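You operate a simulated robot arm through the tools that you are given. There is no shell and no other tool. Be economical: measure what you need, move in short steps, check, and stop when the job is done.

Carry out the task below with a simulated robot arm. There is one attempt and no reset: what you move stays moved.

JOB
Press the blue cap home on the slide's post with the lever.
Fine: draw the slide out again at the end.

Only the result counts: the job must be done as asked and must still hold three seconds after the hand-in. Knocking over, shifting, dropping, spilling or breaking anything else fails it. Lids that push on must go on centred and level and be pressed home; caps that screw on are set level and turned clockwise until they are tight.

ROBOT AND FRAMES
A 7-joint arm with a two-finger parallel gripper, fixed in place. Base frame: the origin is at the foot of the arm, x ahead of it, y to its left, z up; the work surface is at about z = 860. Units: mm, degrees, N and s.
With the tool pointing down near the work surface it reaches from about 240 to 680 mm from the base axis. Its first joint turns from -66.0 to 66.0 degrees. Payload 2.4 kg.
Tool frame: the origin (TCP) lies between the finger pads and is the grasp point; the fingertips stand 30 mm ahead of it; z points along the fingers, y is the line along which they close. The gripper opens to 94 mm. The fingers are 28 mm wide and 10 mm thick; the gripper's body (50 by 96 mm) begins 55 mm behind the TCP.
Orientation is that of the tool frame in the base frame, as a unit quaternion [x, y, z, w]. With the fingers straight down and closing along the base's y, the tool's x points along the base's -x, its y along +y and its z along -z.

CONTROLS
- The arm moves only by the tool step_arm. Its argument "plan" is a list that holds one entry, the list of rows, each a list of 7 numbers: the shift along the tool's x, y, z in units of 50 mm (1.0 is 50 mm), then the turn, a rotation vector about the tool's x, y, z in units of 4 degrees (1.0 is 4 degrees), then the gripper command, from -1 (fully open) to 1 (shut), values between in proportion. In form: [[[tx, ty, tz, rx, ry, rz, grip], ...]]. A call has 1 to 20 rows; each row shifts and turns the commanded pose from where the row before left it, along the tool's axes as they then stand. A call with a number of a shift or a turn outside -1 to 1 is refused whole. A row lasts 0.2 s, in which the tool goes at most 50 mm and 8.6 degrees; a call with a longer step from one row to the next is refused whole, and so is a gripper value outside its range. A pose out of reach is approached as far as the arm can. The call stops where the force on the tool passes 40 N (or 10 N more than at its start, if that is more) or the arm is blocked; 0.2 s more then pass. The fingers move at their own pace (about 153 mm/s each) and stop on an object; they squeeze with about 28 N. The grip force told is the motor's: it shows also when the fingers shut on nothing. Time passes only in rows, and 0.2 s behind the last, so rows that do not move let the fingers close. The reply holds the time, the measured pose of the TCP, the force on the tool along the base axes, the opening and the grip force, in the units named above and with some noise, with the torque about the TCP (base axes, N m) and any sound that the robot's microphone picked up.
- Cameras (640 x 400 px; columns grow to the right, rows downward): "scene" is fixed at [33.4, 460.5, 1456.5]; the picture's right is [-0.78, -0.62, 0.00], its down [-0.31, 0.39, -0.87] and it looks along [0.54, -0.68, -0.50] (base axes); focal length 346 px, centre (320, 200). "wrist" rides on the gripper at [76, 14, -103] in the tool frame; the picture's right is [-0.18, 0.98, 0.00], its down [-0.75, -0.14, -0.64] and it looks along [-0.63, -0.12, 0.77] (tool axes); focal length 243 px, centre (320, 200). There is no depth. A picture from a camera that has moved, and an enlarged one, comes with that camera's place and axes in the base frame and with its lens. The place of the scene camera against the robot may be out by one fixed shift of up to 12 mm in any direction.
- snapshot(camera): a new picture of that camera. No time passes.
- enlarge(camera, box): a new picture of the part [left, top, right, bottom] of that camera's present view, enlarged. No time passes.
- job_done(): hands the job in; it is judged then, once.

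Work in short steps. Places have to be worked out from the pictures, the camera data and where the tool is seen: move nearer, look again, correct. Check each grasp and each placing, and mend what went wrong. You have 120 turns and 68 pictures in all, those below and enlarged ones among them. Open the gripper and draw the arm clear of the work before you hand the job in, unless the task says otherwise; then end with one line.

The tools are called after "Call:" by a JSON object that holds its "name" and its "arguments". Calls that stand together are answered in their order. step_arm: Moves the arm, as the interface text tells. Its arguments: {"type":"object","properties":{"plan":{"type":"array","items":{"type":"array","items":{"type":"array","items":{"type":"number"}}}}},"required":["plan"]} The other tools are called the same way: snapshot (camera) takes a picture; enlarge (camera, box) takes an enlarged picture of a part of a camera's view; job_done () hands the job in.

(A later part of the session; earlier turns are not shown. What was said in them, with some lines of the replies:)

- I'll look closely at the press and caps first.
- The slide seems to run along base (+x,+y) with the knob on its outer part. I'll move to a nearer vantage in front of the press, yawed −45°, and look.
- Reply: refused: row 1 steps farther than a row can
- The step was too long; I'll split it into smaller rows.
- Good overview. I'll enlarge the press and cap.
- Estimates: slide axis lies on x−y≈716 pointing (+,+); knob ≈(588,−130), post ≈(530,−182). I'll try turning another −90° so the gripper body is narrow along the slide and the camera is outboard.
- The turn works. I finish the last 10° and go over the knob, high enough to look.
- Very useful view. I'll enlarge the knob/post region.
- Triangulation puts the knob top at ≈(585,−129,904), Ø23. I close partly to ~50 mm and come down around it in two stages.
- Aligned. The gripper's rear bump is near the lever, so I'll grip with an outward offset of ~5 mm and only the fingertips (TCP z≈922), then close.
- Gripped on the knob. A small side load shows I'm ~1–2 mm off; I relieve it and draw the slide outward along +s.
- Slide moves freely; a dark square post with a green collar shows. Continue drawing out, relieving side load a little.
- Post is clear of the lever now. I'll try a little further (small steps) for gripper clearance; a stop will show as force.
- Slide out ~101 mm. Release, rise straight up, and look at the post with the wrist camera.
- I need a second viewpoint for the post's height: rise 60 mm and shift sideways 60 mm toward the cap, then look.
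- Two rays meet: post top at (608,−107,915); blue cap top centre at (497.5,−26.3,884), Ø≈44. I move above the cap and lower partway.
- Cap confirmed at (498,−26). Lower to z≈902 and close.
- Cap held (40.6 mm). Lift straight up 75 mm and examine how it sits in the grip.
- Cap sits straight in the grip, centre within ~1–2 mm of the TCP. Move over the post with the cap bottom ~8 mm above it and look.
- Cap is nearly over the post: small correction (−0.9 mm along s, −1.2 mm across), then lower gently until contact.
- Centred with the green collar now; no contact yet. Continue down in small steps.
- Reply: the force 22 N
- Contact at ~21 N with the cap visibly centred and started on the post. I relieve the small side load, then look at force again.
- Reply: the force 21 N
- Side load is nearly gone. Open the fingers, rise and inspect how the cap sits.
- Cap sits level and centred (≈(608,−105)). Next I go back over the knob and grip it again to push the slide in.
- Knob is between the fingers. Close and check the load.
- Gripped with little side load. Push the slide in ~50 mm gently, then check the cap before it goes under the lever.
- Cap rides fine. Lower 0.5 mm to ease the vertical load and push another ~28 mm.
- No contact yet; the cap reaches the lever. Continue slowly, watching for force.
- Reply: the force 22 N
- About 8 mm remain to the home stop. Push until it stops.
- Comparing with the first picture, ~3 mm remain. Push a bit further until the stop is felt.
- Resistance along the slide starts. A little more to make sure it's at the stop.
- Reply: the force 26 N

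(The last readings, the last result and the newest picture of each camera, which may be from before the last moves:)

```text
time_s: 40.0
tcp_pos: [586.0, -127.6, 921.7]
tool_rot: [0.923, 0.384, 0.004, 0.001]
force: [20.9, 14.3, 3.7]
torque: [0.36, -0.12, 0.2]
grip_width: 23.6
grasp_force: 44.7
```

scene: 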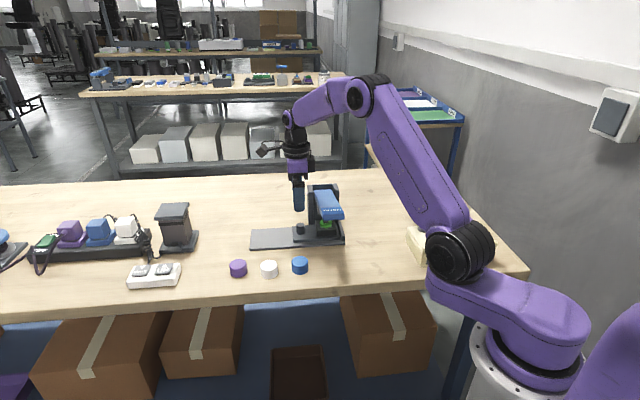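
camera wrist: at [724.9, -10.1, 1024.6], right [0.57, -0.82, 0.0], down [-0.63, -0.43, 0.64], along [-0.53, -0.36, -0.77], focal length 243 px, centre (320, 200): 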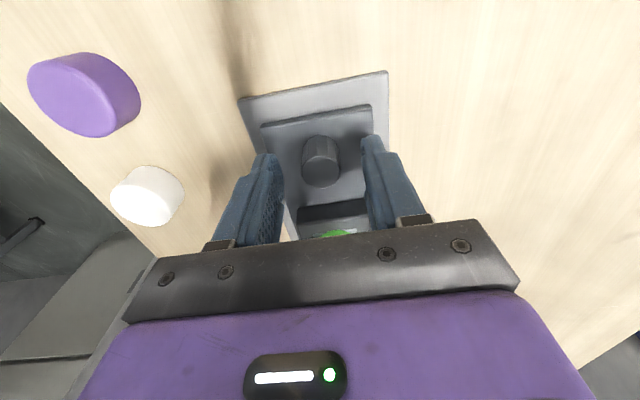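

The slide is home against its stop. Triangulating the PUSH pad from two earlier wrist views gives ≈(454,−101,1013). Relax, release, rise high and look.

Call:
{"name": "step_arm", "arguments": {"plan": [[[0.05, 0, 0, 0, 0, 0, 1], [0, 0, 0, 0, 0, 0, 0.2], [0, 0, 0, 0, 0, 0, -0.06], [0, 0, -0.4, 0, 0, 0, -0.06], [0, 0, -0.6, 0, 0, 0, -0.06], [0, 0, -0.8, 0, 0, 0, 0.5], [0, 0, -0.8, 0, 0, 0, 1], [0, 0, -0.8, 0, 0, 0, 1], [0, 0, -0.4, 0, 0, 0, 1], [0, 0, 0, 0, 0, 0, 1]]]}}

Call:
{"name": "snapshot", "arguments": {"camera": "wrist"}}

Call:
{"name": "enlarge", "arguments": {"camera": "scene", "box": [270, 170, 360, 250]}}

```text
time_s: 42.2
tcp_pos: [586.3, -127.8, 1110.8]
tool_rot: [0.924, 0.383, 0.0, 0.0]
force: [0.8, 0.7, -0.1]
torque: [0.0, 0.0, 0.01]
grip_width: 0.3
grasp_force: 27.7
```

```text
30 pictures are left
camera wrist: at [650.9, -84.6, 1214.8], right [0.57, -0.82, 0.0], down [-0.63, -0.43, 0.64], along [-0.53, -0.36, -0.77], focal length 243 px, centre (320, 200)
```

wrist: 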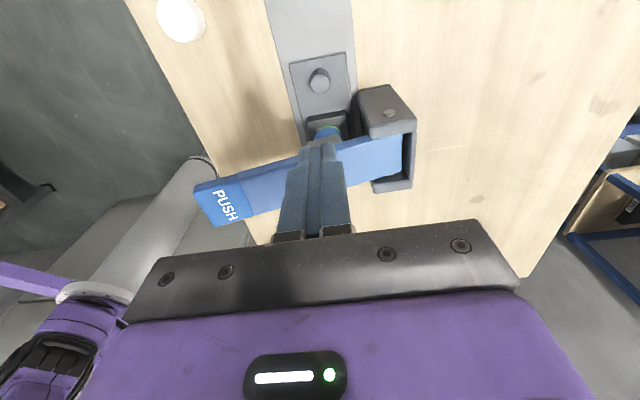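

```text
5.00 times, centred on (315, 210) of scene
camera zoom: at [33.4, 460.5, 1456.5], right [-0.78, -0.62, 0.0], down [-0.31, 0.39, -0.87], along [0.54, -0.68, -0.5], focal length 1732 px, centre (345, 150)
```

zoom: 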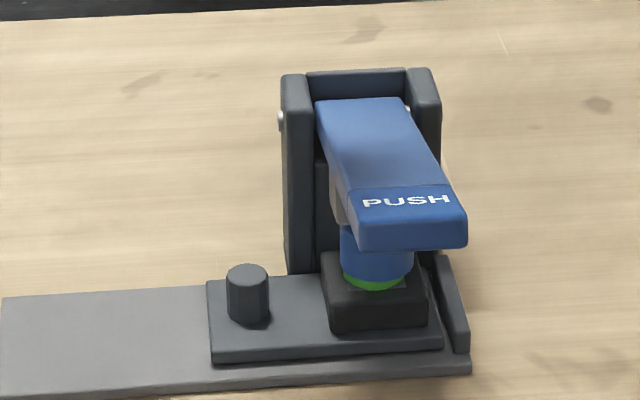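

The pad is confirmed at ≈(451,−99,1013). Move above it with shut fingers, tips ~17 mm above.

Call:
{"name": "step_arm", "arguments": {"plan": [[[-0.3, -0.46, 0, 0, 0, 0, 1], [-0.3, -0.46, 0, 0, 0, 0, 1], [-0.3, -0.46, 0, 0, 0, 0, 1], [-0.3, -0.46, 0, 0, 0, 0, 1], [-0.29, -0.46, 0, 0, 0, 0, 1], [0, 0, 0.5, 0, 0, 0, 1], [0, 0, 0.5, 0, 0, 0, 1], [0, 0, 0, 0, 0, 0, 1]]]}}

Call:
{"name": "snapshot", "arguments": {"camera": "wrist"}}

Call:
{"name": "enlarge", "arguments": {"camera": "scene", "box": [270, 130, 390, 250]}}

```text
time_s: 44.0
tcp_pos: [450.4, -98.3, 1061.0]
tool_rot: [0.924, 0.383, 0.0, 0.0]
force: [0.1, 0.7, -0.3]
torque: [0.02, -0.01, -0.01]
grip_width: 0.2
grasp_force: 27.8
```

```text
28 pictures are left
camera wrist: at [515.7, -55.7, 1163.5], right [0.57, -0.82, 0.0], down [-0.63, -0.43, 0.64], along [-0.53, -0.36, -0.77], focal length 243 px, centre (320, 200)
```

wrist: 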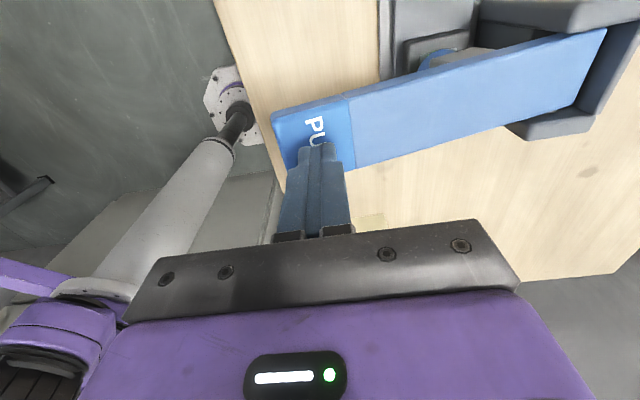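

```text
3.33 times, centred on (330, 190) of scene
camera zoom: at [33.4, 460.5, 1456.5], right [-0.78, -0.62, 0.0], down [-0.31, 0.39, -0.87], along [0.54, -0.68, -0.5], focal length 1155 px, centre (287, 233)
```

zoom: 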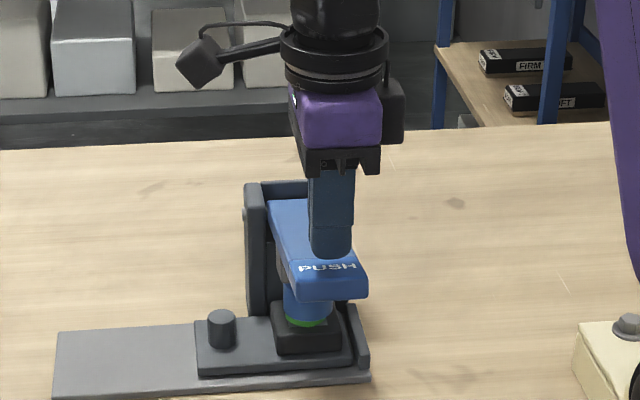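

Fingertips are over the PUSH pad. Press downward in small steps.

Call:
{"name": "step_arm", "arguments": {"plan": [[[0, 0, 0.2, 0, 0, 0, 1], [0, 0, 0.2, 0, 0, 0, 1], [0, 0, 0.2, 0, 0, 0, 1], [0, 0, 0.2, 0, 0, 0, 1]]]}}

Call:
{"name": "enlarge", "arguments": {"camera": "scene", "box": [270, 150, 370, 250]}}

```text
time_s: 45.0
tcp_pos: [451.4, -99.4, 1021.3]
tool_rot: [0.924, 0.383, 0.0, 0.0]
force: [-4.6, 6.5, 9.1]
torque: [0.22, 0.21, 0.03]
grip_width: 0.1
grasp_force: 27.7
```

```text
4.00 times, centred on (320, 200) of scene
camera zoom: at [33.2, 460.7, 1456.4], right [-0.78, -0.62, 0.0], down [-0.31, 0.39, -0.87], along [0.54, -0.68, -0.5], focal length 1386 px, centre (320, 200)
```

zoom: 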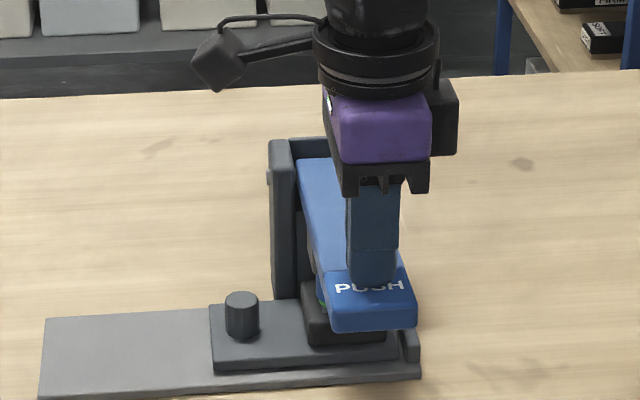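

Lever is moving under light force (9 N). Continue pressing until firm resistance.

Call:
{"name": "step_arm", "arguments": {"plan": [[[0, 0, 0.15, 0, 0, 0, 1], [0, 0, 0.15, 0, 0, 0, 1], [0, 0, 0.15, 0, 0, 0, 1]]]}}

Call:
{"name": "enlarge", "arguments": {"camera": "scene", "box": [270, 150, 370, 250]}}

```text
time_s: 45.8
tcp_pos: [450.7, -98.6, 1005.0]
tool_rot: [0.923, 0.384, 0.0, 0.0]
force: [-8.8, 4.4, 19.9]
torque: [0.18, 0.28, -0.05]
grip_width: 0.0
grasp_force: 28.2
stopped in row 3: the force on the tool passed its limit at 56 N (the readings are from after the stop); the commanded pose is now the measured one
```

```text
4.00 times, centred on (320, 200) of scene
camera zoom: at [32.9, 460.7, 1456.4], right [-0.78, -0.62, 0.0], down [-0.31, 0.39, -0.87], along [0.54, -0.68, -0.5], focal length 1386 px, centre (320, 200)
```

zoom: 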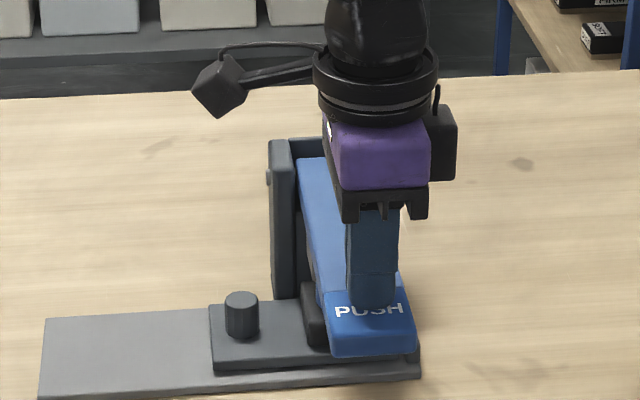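

Firm resistance at z≈1005 and no click heard yet. Press on in finer steps.

Call:
{"name": "step_arm", "arguments": {"plan": [[[0, 0, 0.03, 0, 0, 0, 1], [0, 0, 0.03, 0, 0, 0, 1], [0, 0, 0.03, 0, 0, 0, 1], [0, 0, 0.03, 0, 0, 0, 1], [0, 0, 0.03, 0, 0, 0, 1], [0, 0, 0.03, 0, 0, 0, 1]]]}}

```text
time_s: 46.2
tcp_pos: [450.4, -99.0, 1005.4]
tool_rot: [0.924, 0.383, 0.0, 0.001]
force: [-7.4, 2.7, 18.0]
torque: [0.13, 0.29, -0.01]
grip_width: 0.1
grasp_force: 27.8
stopped in row 2: the force on the tool passed its limit at 44 N (the readings are from after the stop); the commanded pose is now the measured one
```

Stiff now. I lift off the lever and look at the cap to see whether it has gone home.

Call:
{"name": "step_arm", "arguments": {"plan": [[[0, 0, -0.4, 0, 0, 0, 1], [0, 0, -0.6, 0, 0, 0, 1], [0, 0, -0.6, 0, 0, 0, 1], [0, 0, 0, 0, 0, 0, 1]]]}}

Call:
{"name": "enlarge", "arguments": {"camera": "scene", "box": [290, 190, 350, 250]}}

```text
time_s: 47.2
tcp_pos: [452.5, -98.5, 1082.3]
tool_rot: [0.923, 0.384, 0.001, 0.002]
force: [-0.3, 0.4, -0.1]
torque: [-0.04, -0.03, -0.03]
grip_width: 0.0
grasp_force: 28.2
```

```text
6.67 times, centred on (320, 220) of scene
camera zoom: at [33.4, 460.5, 1456.5], right [-0.78, -0.62, 0.0], down [-0.31, 0.39, -0.87], along [0.54, -0.68, -0.5], focal length 2310 px, centre (320, 67)
```

zoom: 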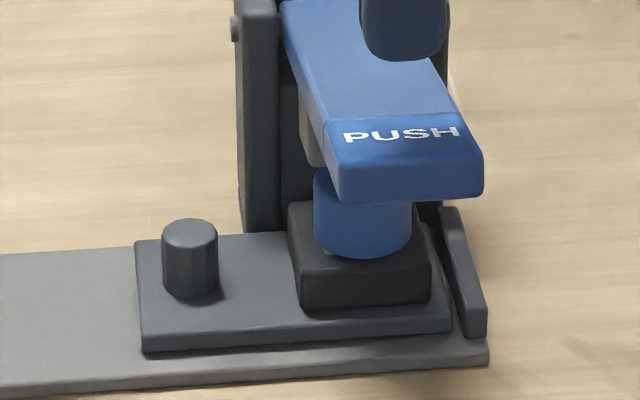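

The green collar is covered — the cap has gone down to the block. Now return above the knob the same way to draw the slide out.

Call:
{"name": "step_arm", "arguments": {"plan": [[[0, 0, -0.5, 0, 0, 0, 1], [0.3, 0.46, 0, 0, 0, 0, 1], [0.3, 0.46, 0, 0, 0, 0, 1], [0.3, 0.46, 0, 0, 0, 0, 1], [0.3, 0.46, 0, 0, 0, 0, 0.5], [0.29, 0.46, 0, 0, 0, 0, -0.06], [0, 0, 0.8, 0, 0, 0, -0.06], [0, 0, 0.8, 0, 0, 0, -0.06], [0, 0, 0.6, 0, 0, 0, -0.06], [0, 0, 0, 0, 0, 0, -0.06]]]}}

Call:
{"name": "snapshot", "arguments": {"camera": "wrist"}}

```text
time_s: 49.4
tcp_pos: [585.7, -129.4, 1000.2]
tool_rot: [0.923, 0.384, 0.001, 0.0]
force: [0.3, -0.5, 0.0]
torque: [0.02, 0.0, -0.02]
grip_width: 49.9
grasp_force: 0.1
```

```text
23 pictures are left
camera wrist: at [650.9, -85.6, 1103.5], right [0.57, -0.82, 0.0], down [-0.63, -0.43, 0.64], along [-0.53, -0.36, -0.77], focal length 243 px, centre (320, 200)
```

wrist: 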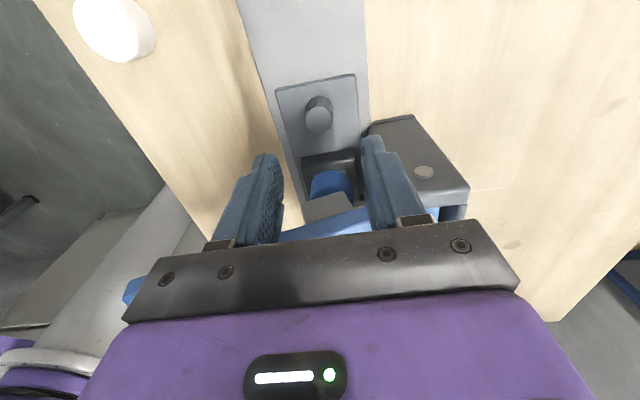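

Aligned with the knob; offset 5 mm outward, go down 79 mm and grip.

Call:
{"name": "step_arm", "arguments": {"plan": [[[0.08, 0.01, 0, 0, 0, 0, -0.06], [0, 0, 0.5, 0, 0, 0, -0.06], [0, 0, 0.5, 0, 0, 0, -0.06], [0, 0, 0.4, 0, 0, 0, -0.06], [0, 0, 0.18, 0, 0, 0, -0.06], [0, 0, 0, 0, 0, 0, 1], [0, 0, 0, 0, 0, 0, 1]]]}}

```text
time_s: 51.0
tcp_pos: [587.8, -126.1, 919.0]
tool_rot: [0.924, 0.383, 0.0, 0.0]
force: [-4.0, 3.9, 0.2]
torque: [-0.13, -0.21, -0.09]
grip_width: 23.7
grasp_force: 44.7
```

Gripped. Draw the slide out by ~100 mm.

Call:
{"name": "step_arm", "arguments": {"plan": [[[0.1, -0.01, 0, 0, 0, 0, 1], [0.15, 0, 0, 0, 0, 0, 1], [0.15, 0, 0, 0, 0, 0, 1], [0.15, 0, 0, 0, 0, 0, 1], [0.15, 0, 0, 0, 0, 0, 1], [0.15, 0, 0, 0, 0, 0, 1], [0.15, 0, 0, 0, 0, 0, 1]]]}}

Call:
{"name": "enlarge", "arguments": {"camera": "scene", "box": [250, 170, 350, 250]}}

```text
time_s: 52.6
tcp_pos: [622.6, -90.3, 918.0]
tool_rot: [0.924, 0.383, 0.001, 0.0]
force: [0.3, -0.2, -4.9]
torque: [-0.13, 0.7, 0.05]
grip_width: 23.4
grasp_force: 45.1
```

```text
5.00 times, centred on (300, 210) of scene
camera zoom: at [33.6, 460.4, 1456.5], right [-0.78, -0.62, 0.0], down [-0.31, 0.39, -0.87], along [0.54, -0.68, -0.5], focal length 1732 px, centre (420, 150)
```

zoom: 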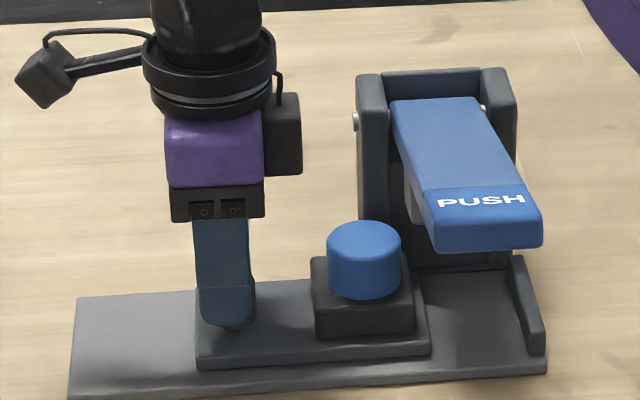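

Cap is level and fully down. Continue to the drawn-out position.

Call:
{"name": "step_arm", "arguments": {"plan": [[[0.15, 0, 0, 0, 0, 0, 1], [0.15, 0, 0, 0, 0, 0, 1], [0.15, 0, 0, 0, 0, 0, 1], [0.15, 0, 0, 0, 0, 0, 1], [0.15, 0, 0, 0, 0, 0, 1], [0.15, 0, 0, 0, 0, 0, 1], [0.1, 0, 0, 0, 0, 0, 1], [0, 0, 0, 0, 0, 0, 1]]]}}

```text
time_s: 54.4
tcp_pos: [659.2, -55.2, 918.4]
tool_rot: [0.924, 0.383, -0.001, 0.0]
force: [8.4, -6.3, -26.4]
torque: [0.1, 0.2, 0.04]
grip_width: 23.6
grasp_force: 45.0
```

Out ~100 mm as before. Ease the vertical load and feel whether an end stop is close.

Call:
{"name": "step_arm", "arguments": {"plan": [[[0.04, 0, 0.02, 0, 0, 0, 1], [0.04, 0, 0, 0, 0, 0, 1], [0.04, 0, 0, 0, 0, 0, 1], [0, 0, 0, 0, 0, 0, 1]]]}}

Call:
{"name": "enlarge", "arguments": {"camera": "scene", "box": [240, 170, 350, 250]}}

```text
time_s: 55.4
tcp_pos: [663.3, -51.8, 919.2]
tool_rot: [0.924, 0.383, -0.001, -0.001]
force: [-10.0, -9.3, -13.2]
torque: [0.23, -0.55, 0.0]
grip_width: 23.6
grasp_force: 44.6
```

```text
5.00 times, centred on (295, 210) of scene
camera zoom: at [33.4, 460.2, 1456.6], right [-0.78, -0.62, 0.0], down [-0.31, 0.39, -0.87], along [0.54, -0.68, -0.5], focal length 1732 px, centre (445, 150)
```

zoom: 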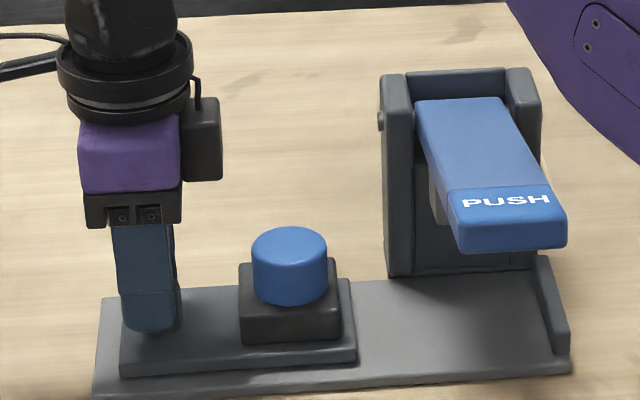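

End stop reached (≈14 N along the slide). Relax, release, rise and inspect the cap.

Call:
{"name": "step_arm", "arguments": {"plan": [[[-0.03, 0, 0, 0, 0, 0, 1], [0, 0, 0, 0, 0, 0, 0.2], [0, 0, 0, 0, 0, 0, -0.06], [0, 0, -0.4, 0, 0, 0, -0.06], [0, 0, -0.6, 0, 0, 0, -0.06], [0, 0, -0.7, 0, 0, 0, -0.06], [-0.7, 0, 0, 0, 0, 0, -0.5], [-0.7, 0, -0.3, 0, 0, 0, -1], [0, 0, 0, 0, 0, 0, -1]]]}}

Call:
{"name": "enlarge", "arguments": {"camera": "wrist", "box": [220, 20, 440, 190]}}

Call:
{"name": "enlarge", "arguments": {"camera": "scene", "box": [240, 170, 350, 250]}}

```text
time_s: 57.4
tcp_pos: [613.5, -100.8, 1020.2]
tool_rot: [0.924, 0.384, 0.0, 0.002]
force: [-0.3, -0.2, 0.5]
torque: [-0.02, 0.0, -0.01]
grip_width: 93.8
grasp_force: 0.0
```

```text
2.35 times, centred on (330, 105) of wrist
camera zoom: at [677.1, -57.5, 1123.5], right [0.57, -0.82, 0.0], down [-0.63, -0.43, 0.64], along [-0.53, -0.36, -0.77], focal length 571 px, centre (296, 424)
```

zoom: 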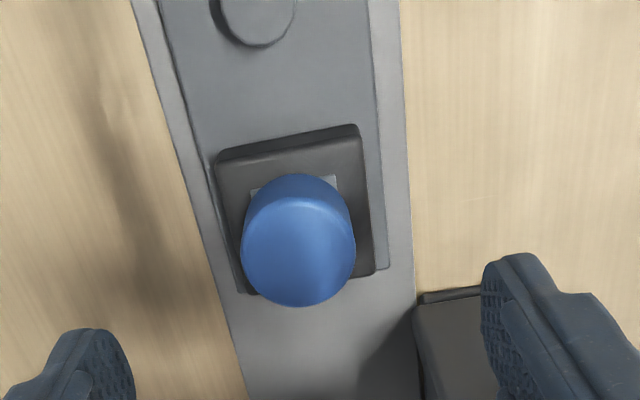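

```text
5.00 times, centred on (295, 210) of scene
camera zoom: at [33.4, 460.5, 1456.5], right [-0.78, -0.62, 0.0], down [-0.31, 0.39, -0.87], along [0.54, -0.68, -0.5], focal length 1732 px, centre (445, 150)
```

zoom: 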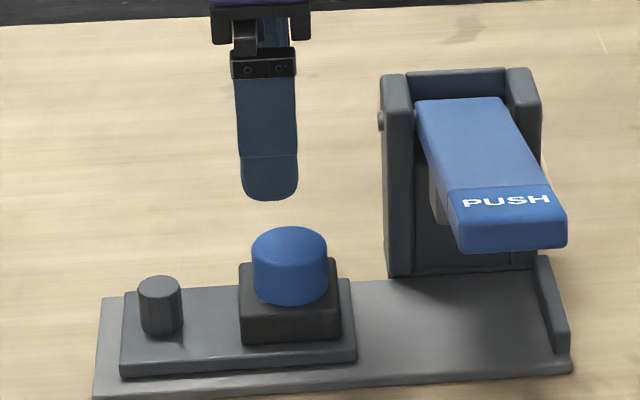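

Cap looks level and centred. One close-up to check there is no gap beneath it.

Call:
{"name": "enlarge", "arguments": {"camera": "scene", "box": [280, 205, 320, 245]}}

```text
10.00 times, centred on (300, 225) of scene
camera zoom: at [33.4, 460.5, 1456.5], right [-0.78, -0.62, 0.0], down [-0.31, 0.39, -0.87], along [0.54, -0.68, -0.5], focal length 3464 px, centre (520, -50)
```

zoom: 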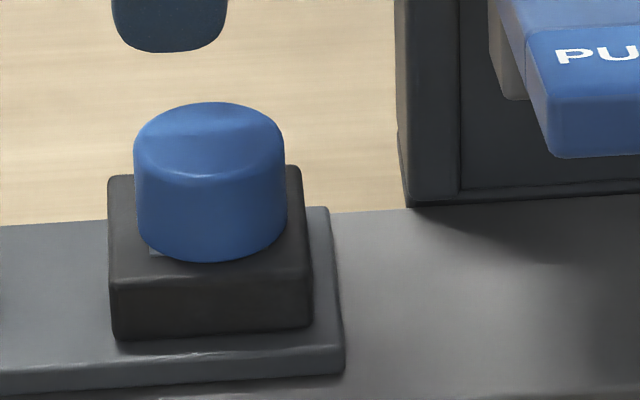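

Cap sits flush and level with no green showing. Draw the arm up and clear, then hand in.

Call:
{"name": "step_arm", "arguments": {"plan": [[[0, 0, -0.7, 0, 0, 0, -1], [0, 0, -0.7, 0, 0, 0, -1], [0, 0, -0.7, 0, 0, 0, -1], [0, -0.6, -0.3, 0, 0, 0, -1], [0, -0.6, 0, 0, 0, 0, -1], [0, 0, 0, 0, 0, 0, -1]]]}}

Call:
{"name": "snapshot", "arguments": {"camera": "scene"}}

```text
time_s: 58.8
tcp_pos: [570.1, -56.7, 1137.9]
tool_rot: [0.924, 0.383, 0.0, 0.0]
force: [0.1, 0.1, 0.4]
torque: [-0.02, -0.01, 0.0]
grip_width: 93.8
grasp_force: 0.1
```

```text
17 pictures are left
```

scene: 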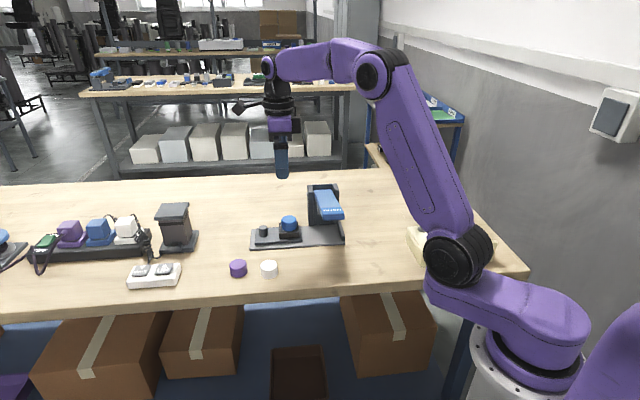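

Everything is in place and the arm is clear, so I hand the job in.

Call:
{"name": "job_done", "arguments": {}}

```text
The job is handed in.
```

The blue cap was pressed onto the slide's post with the lever, until the lever went no further. It looks level and flush in the last close-up, the slide is drawn back out to its stop, and the arm is clear with its gripper open.
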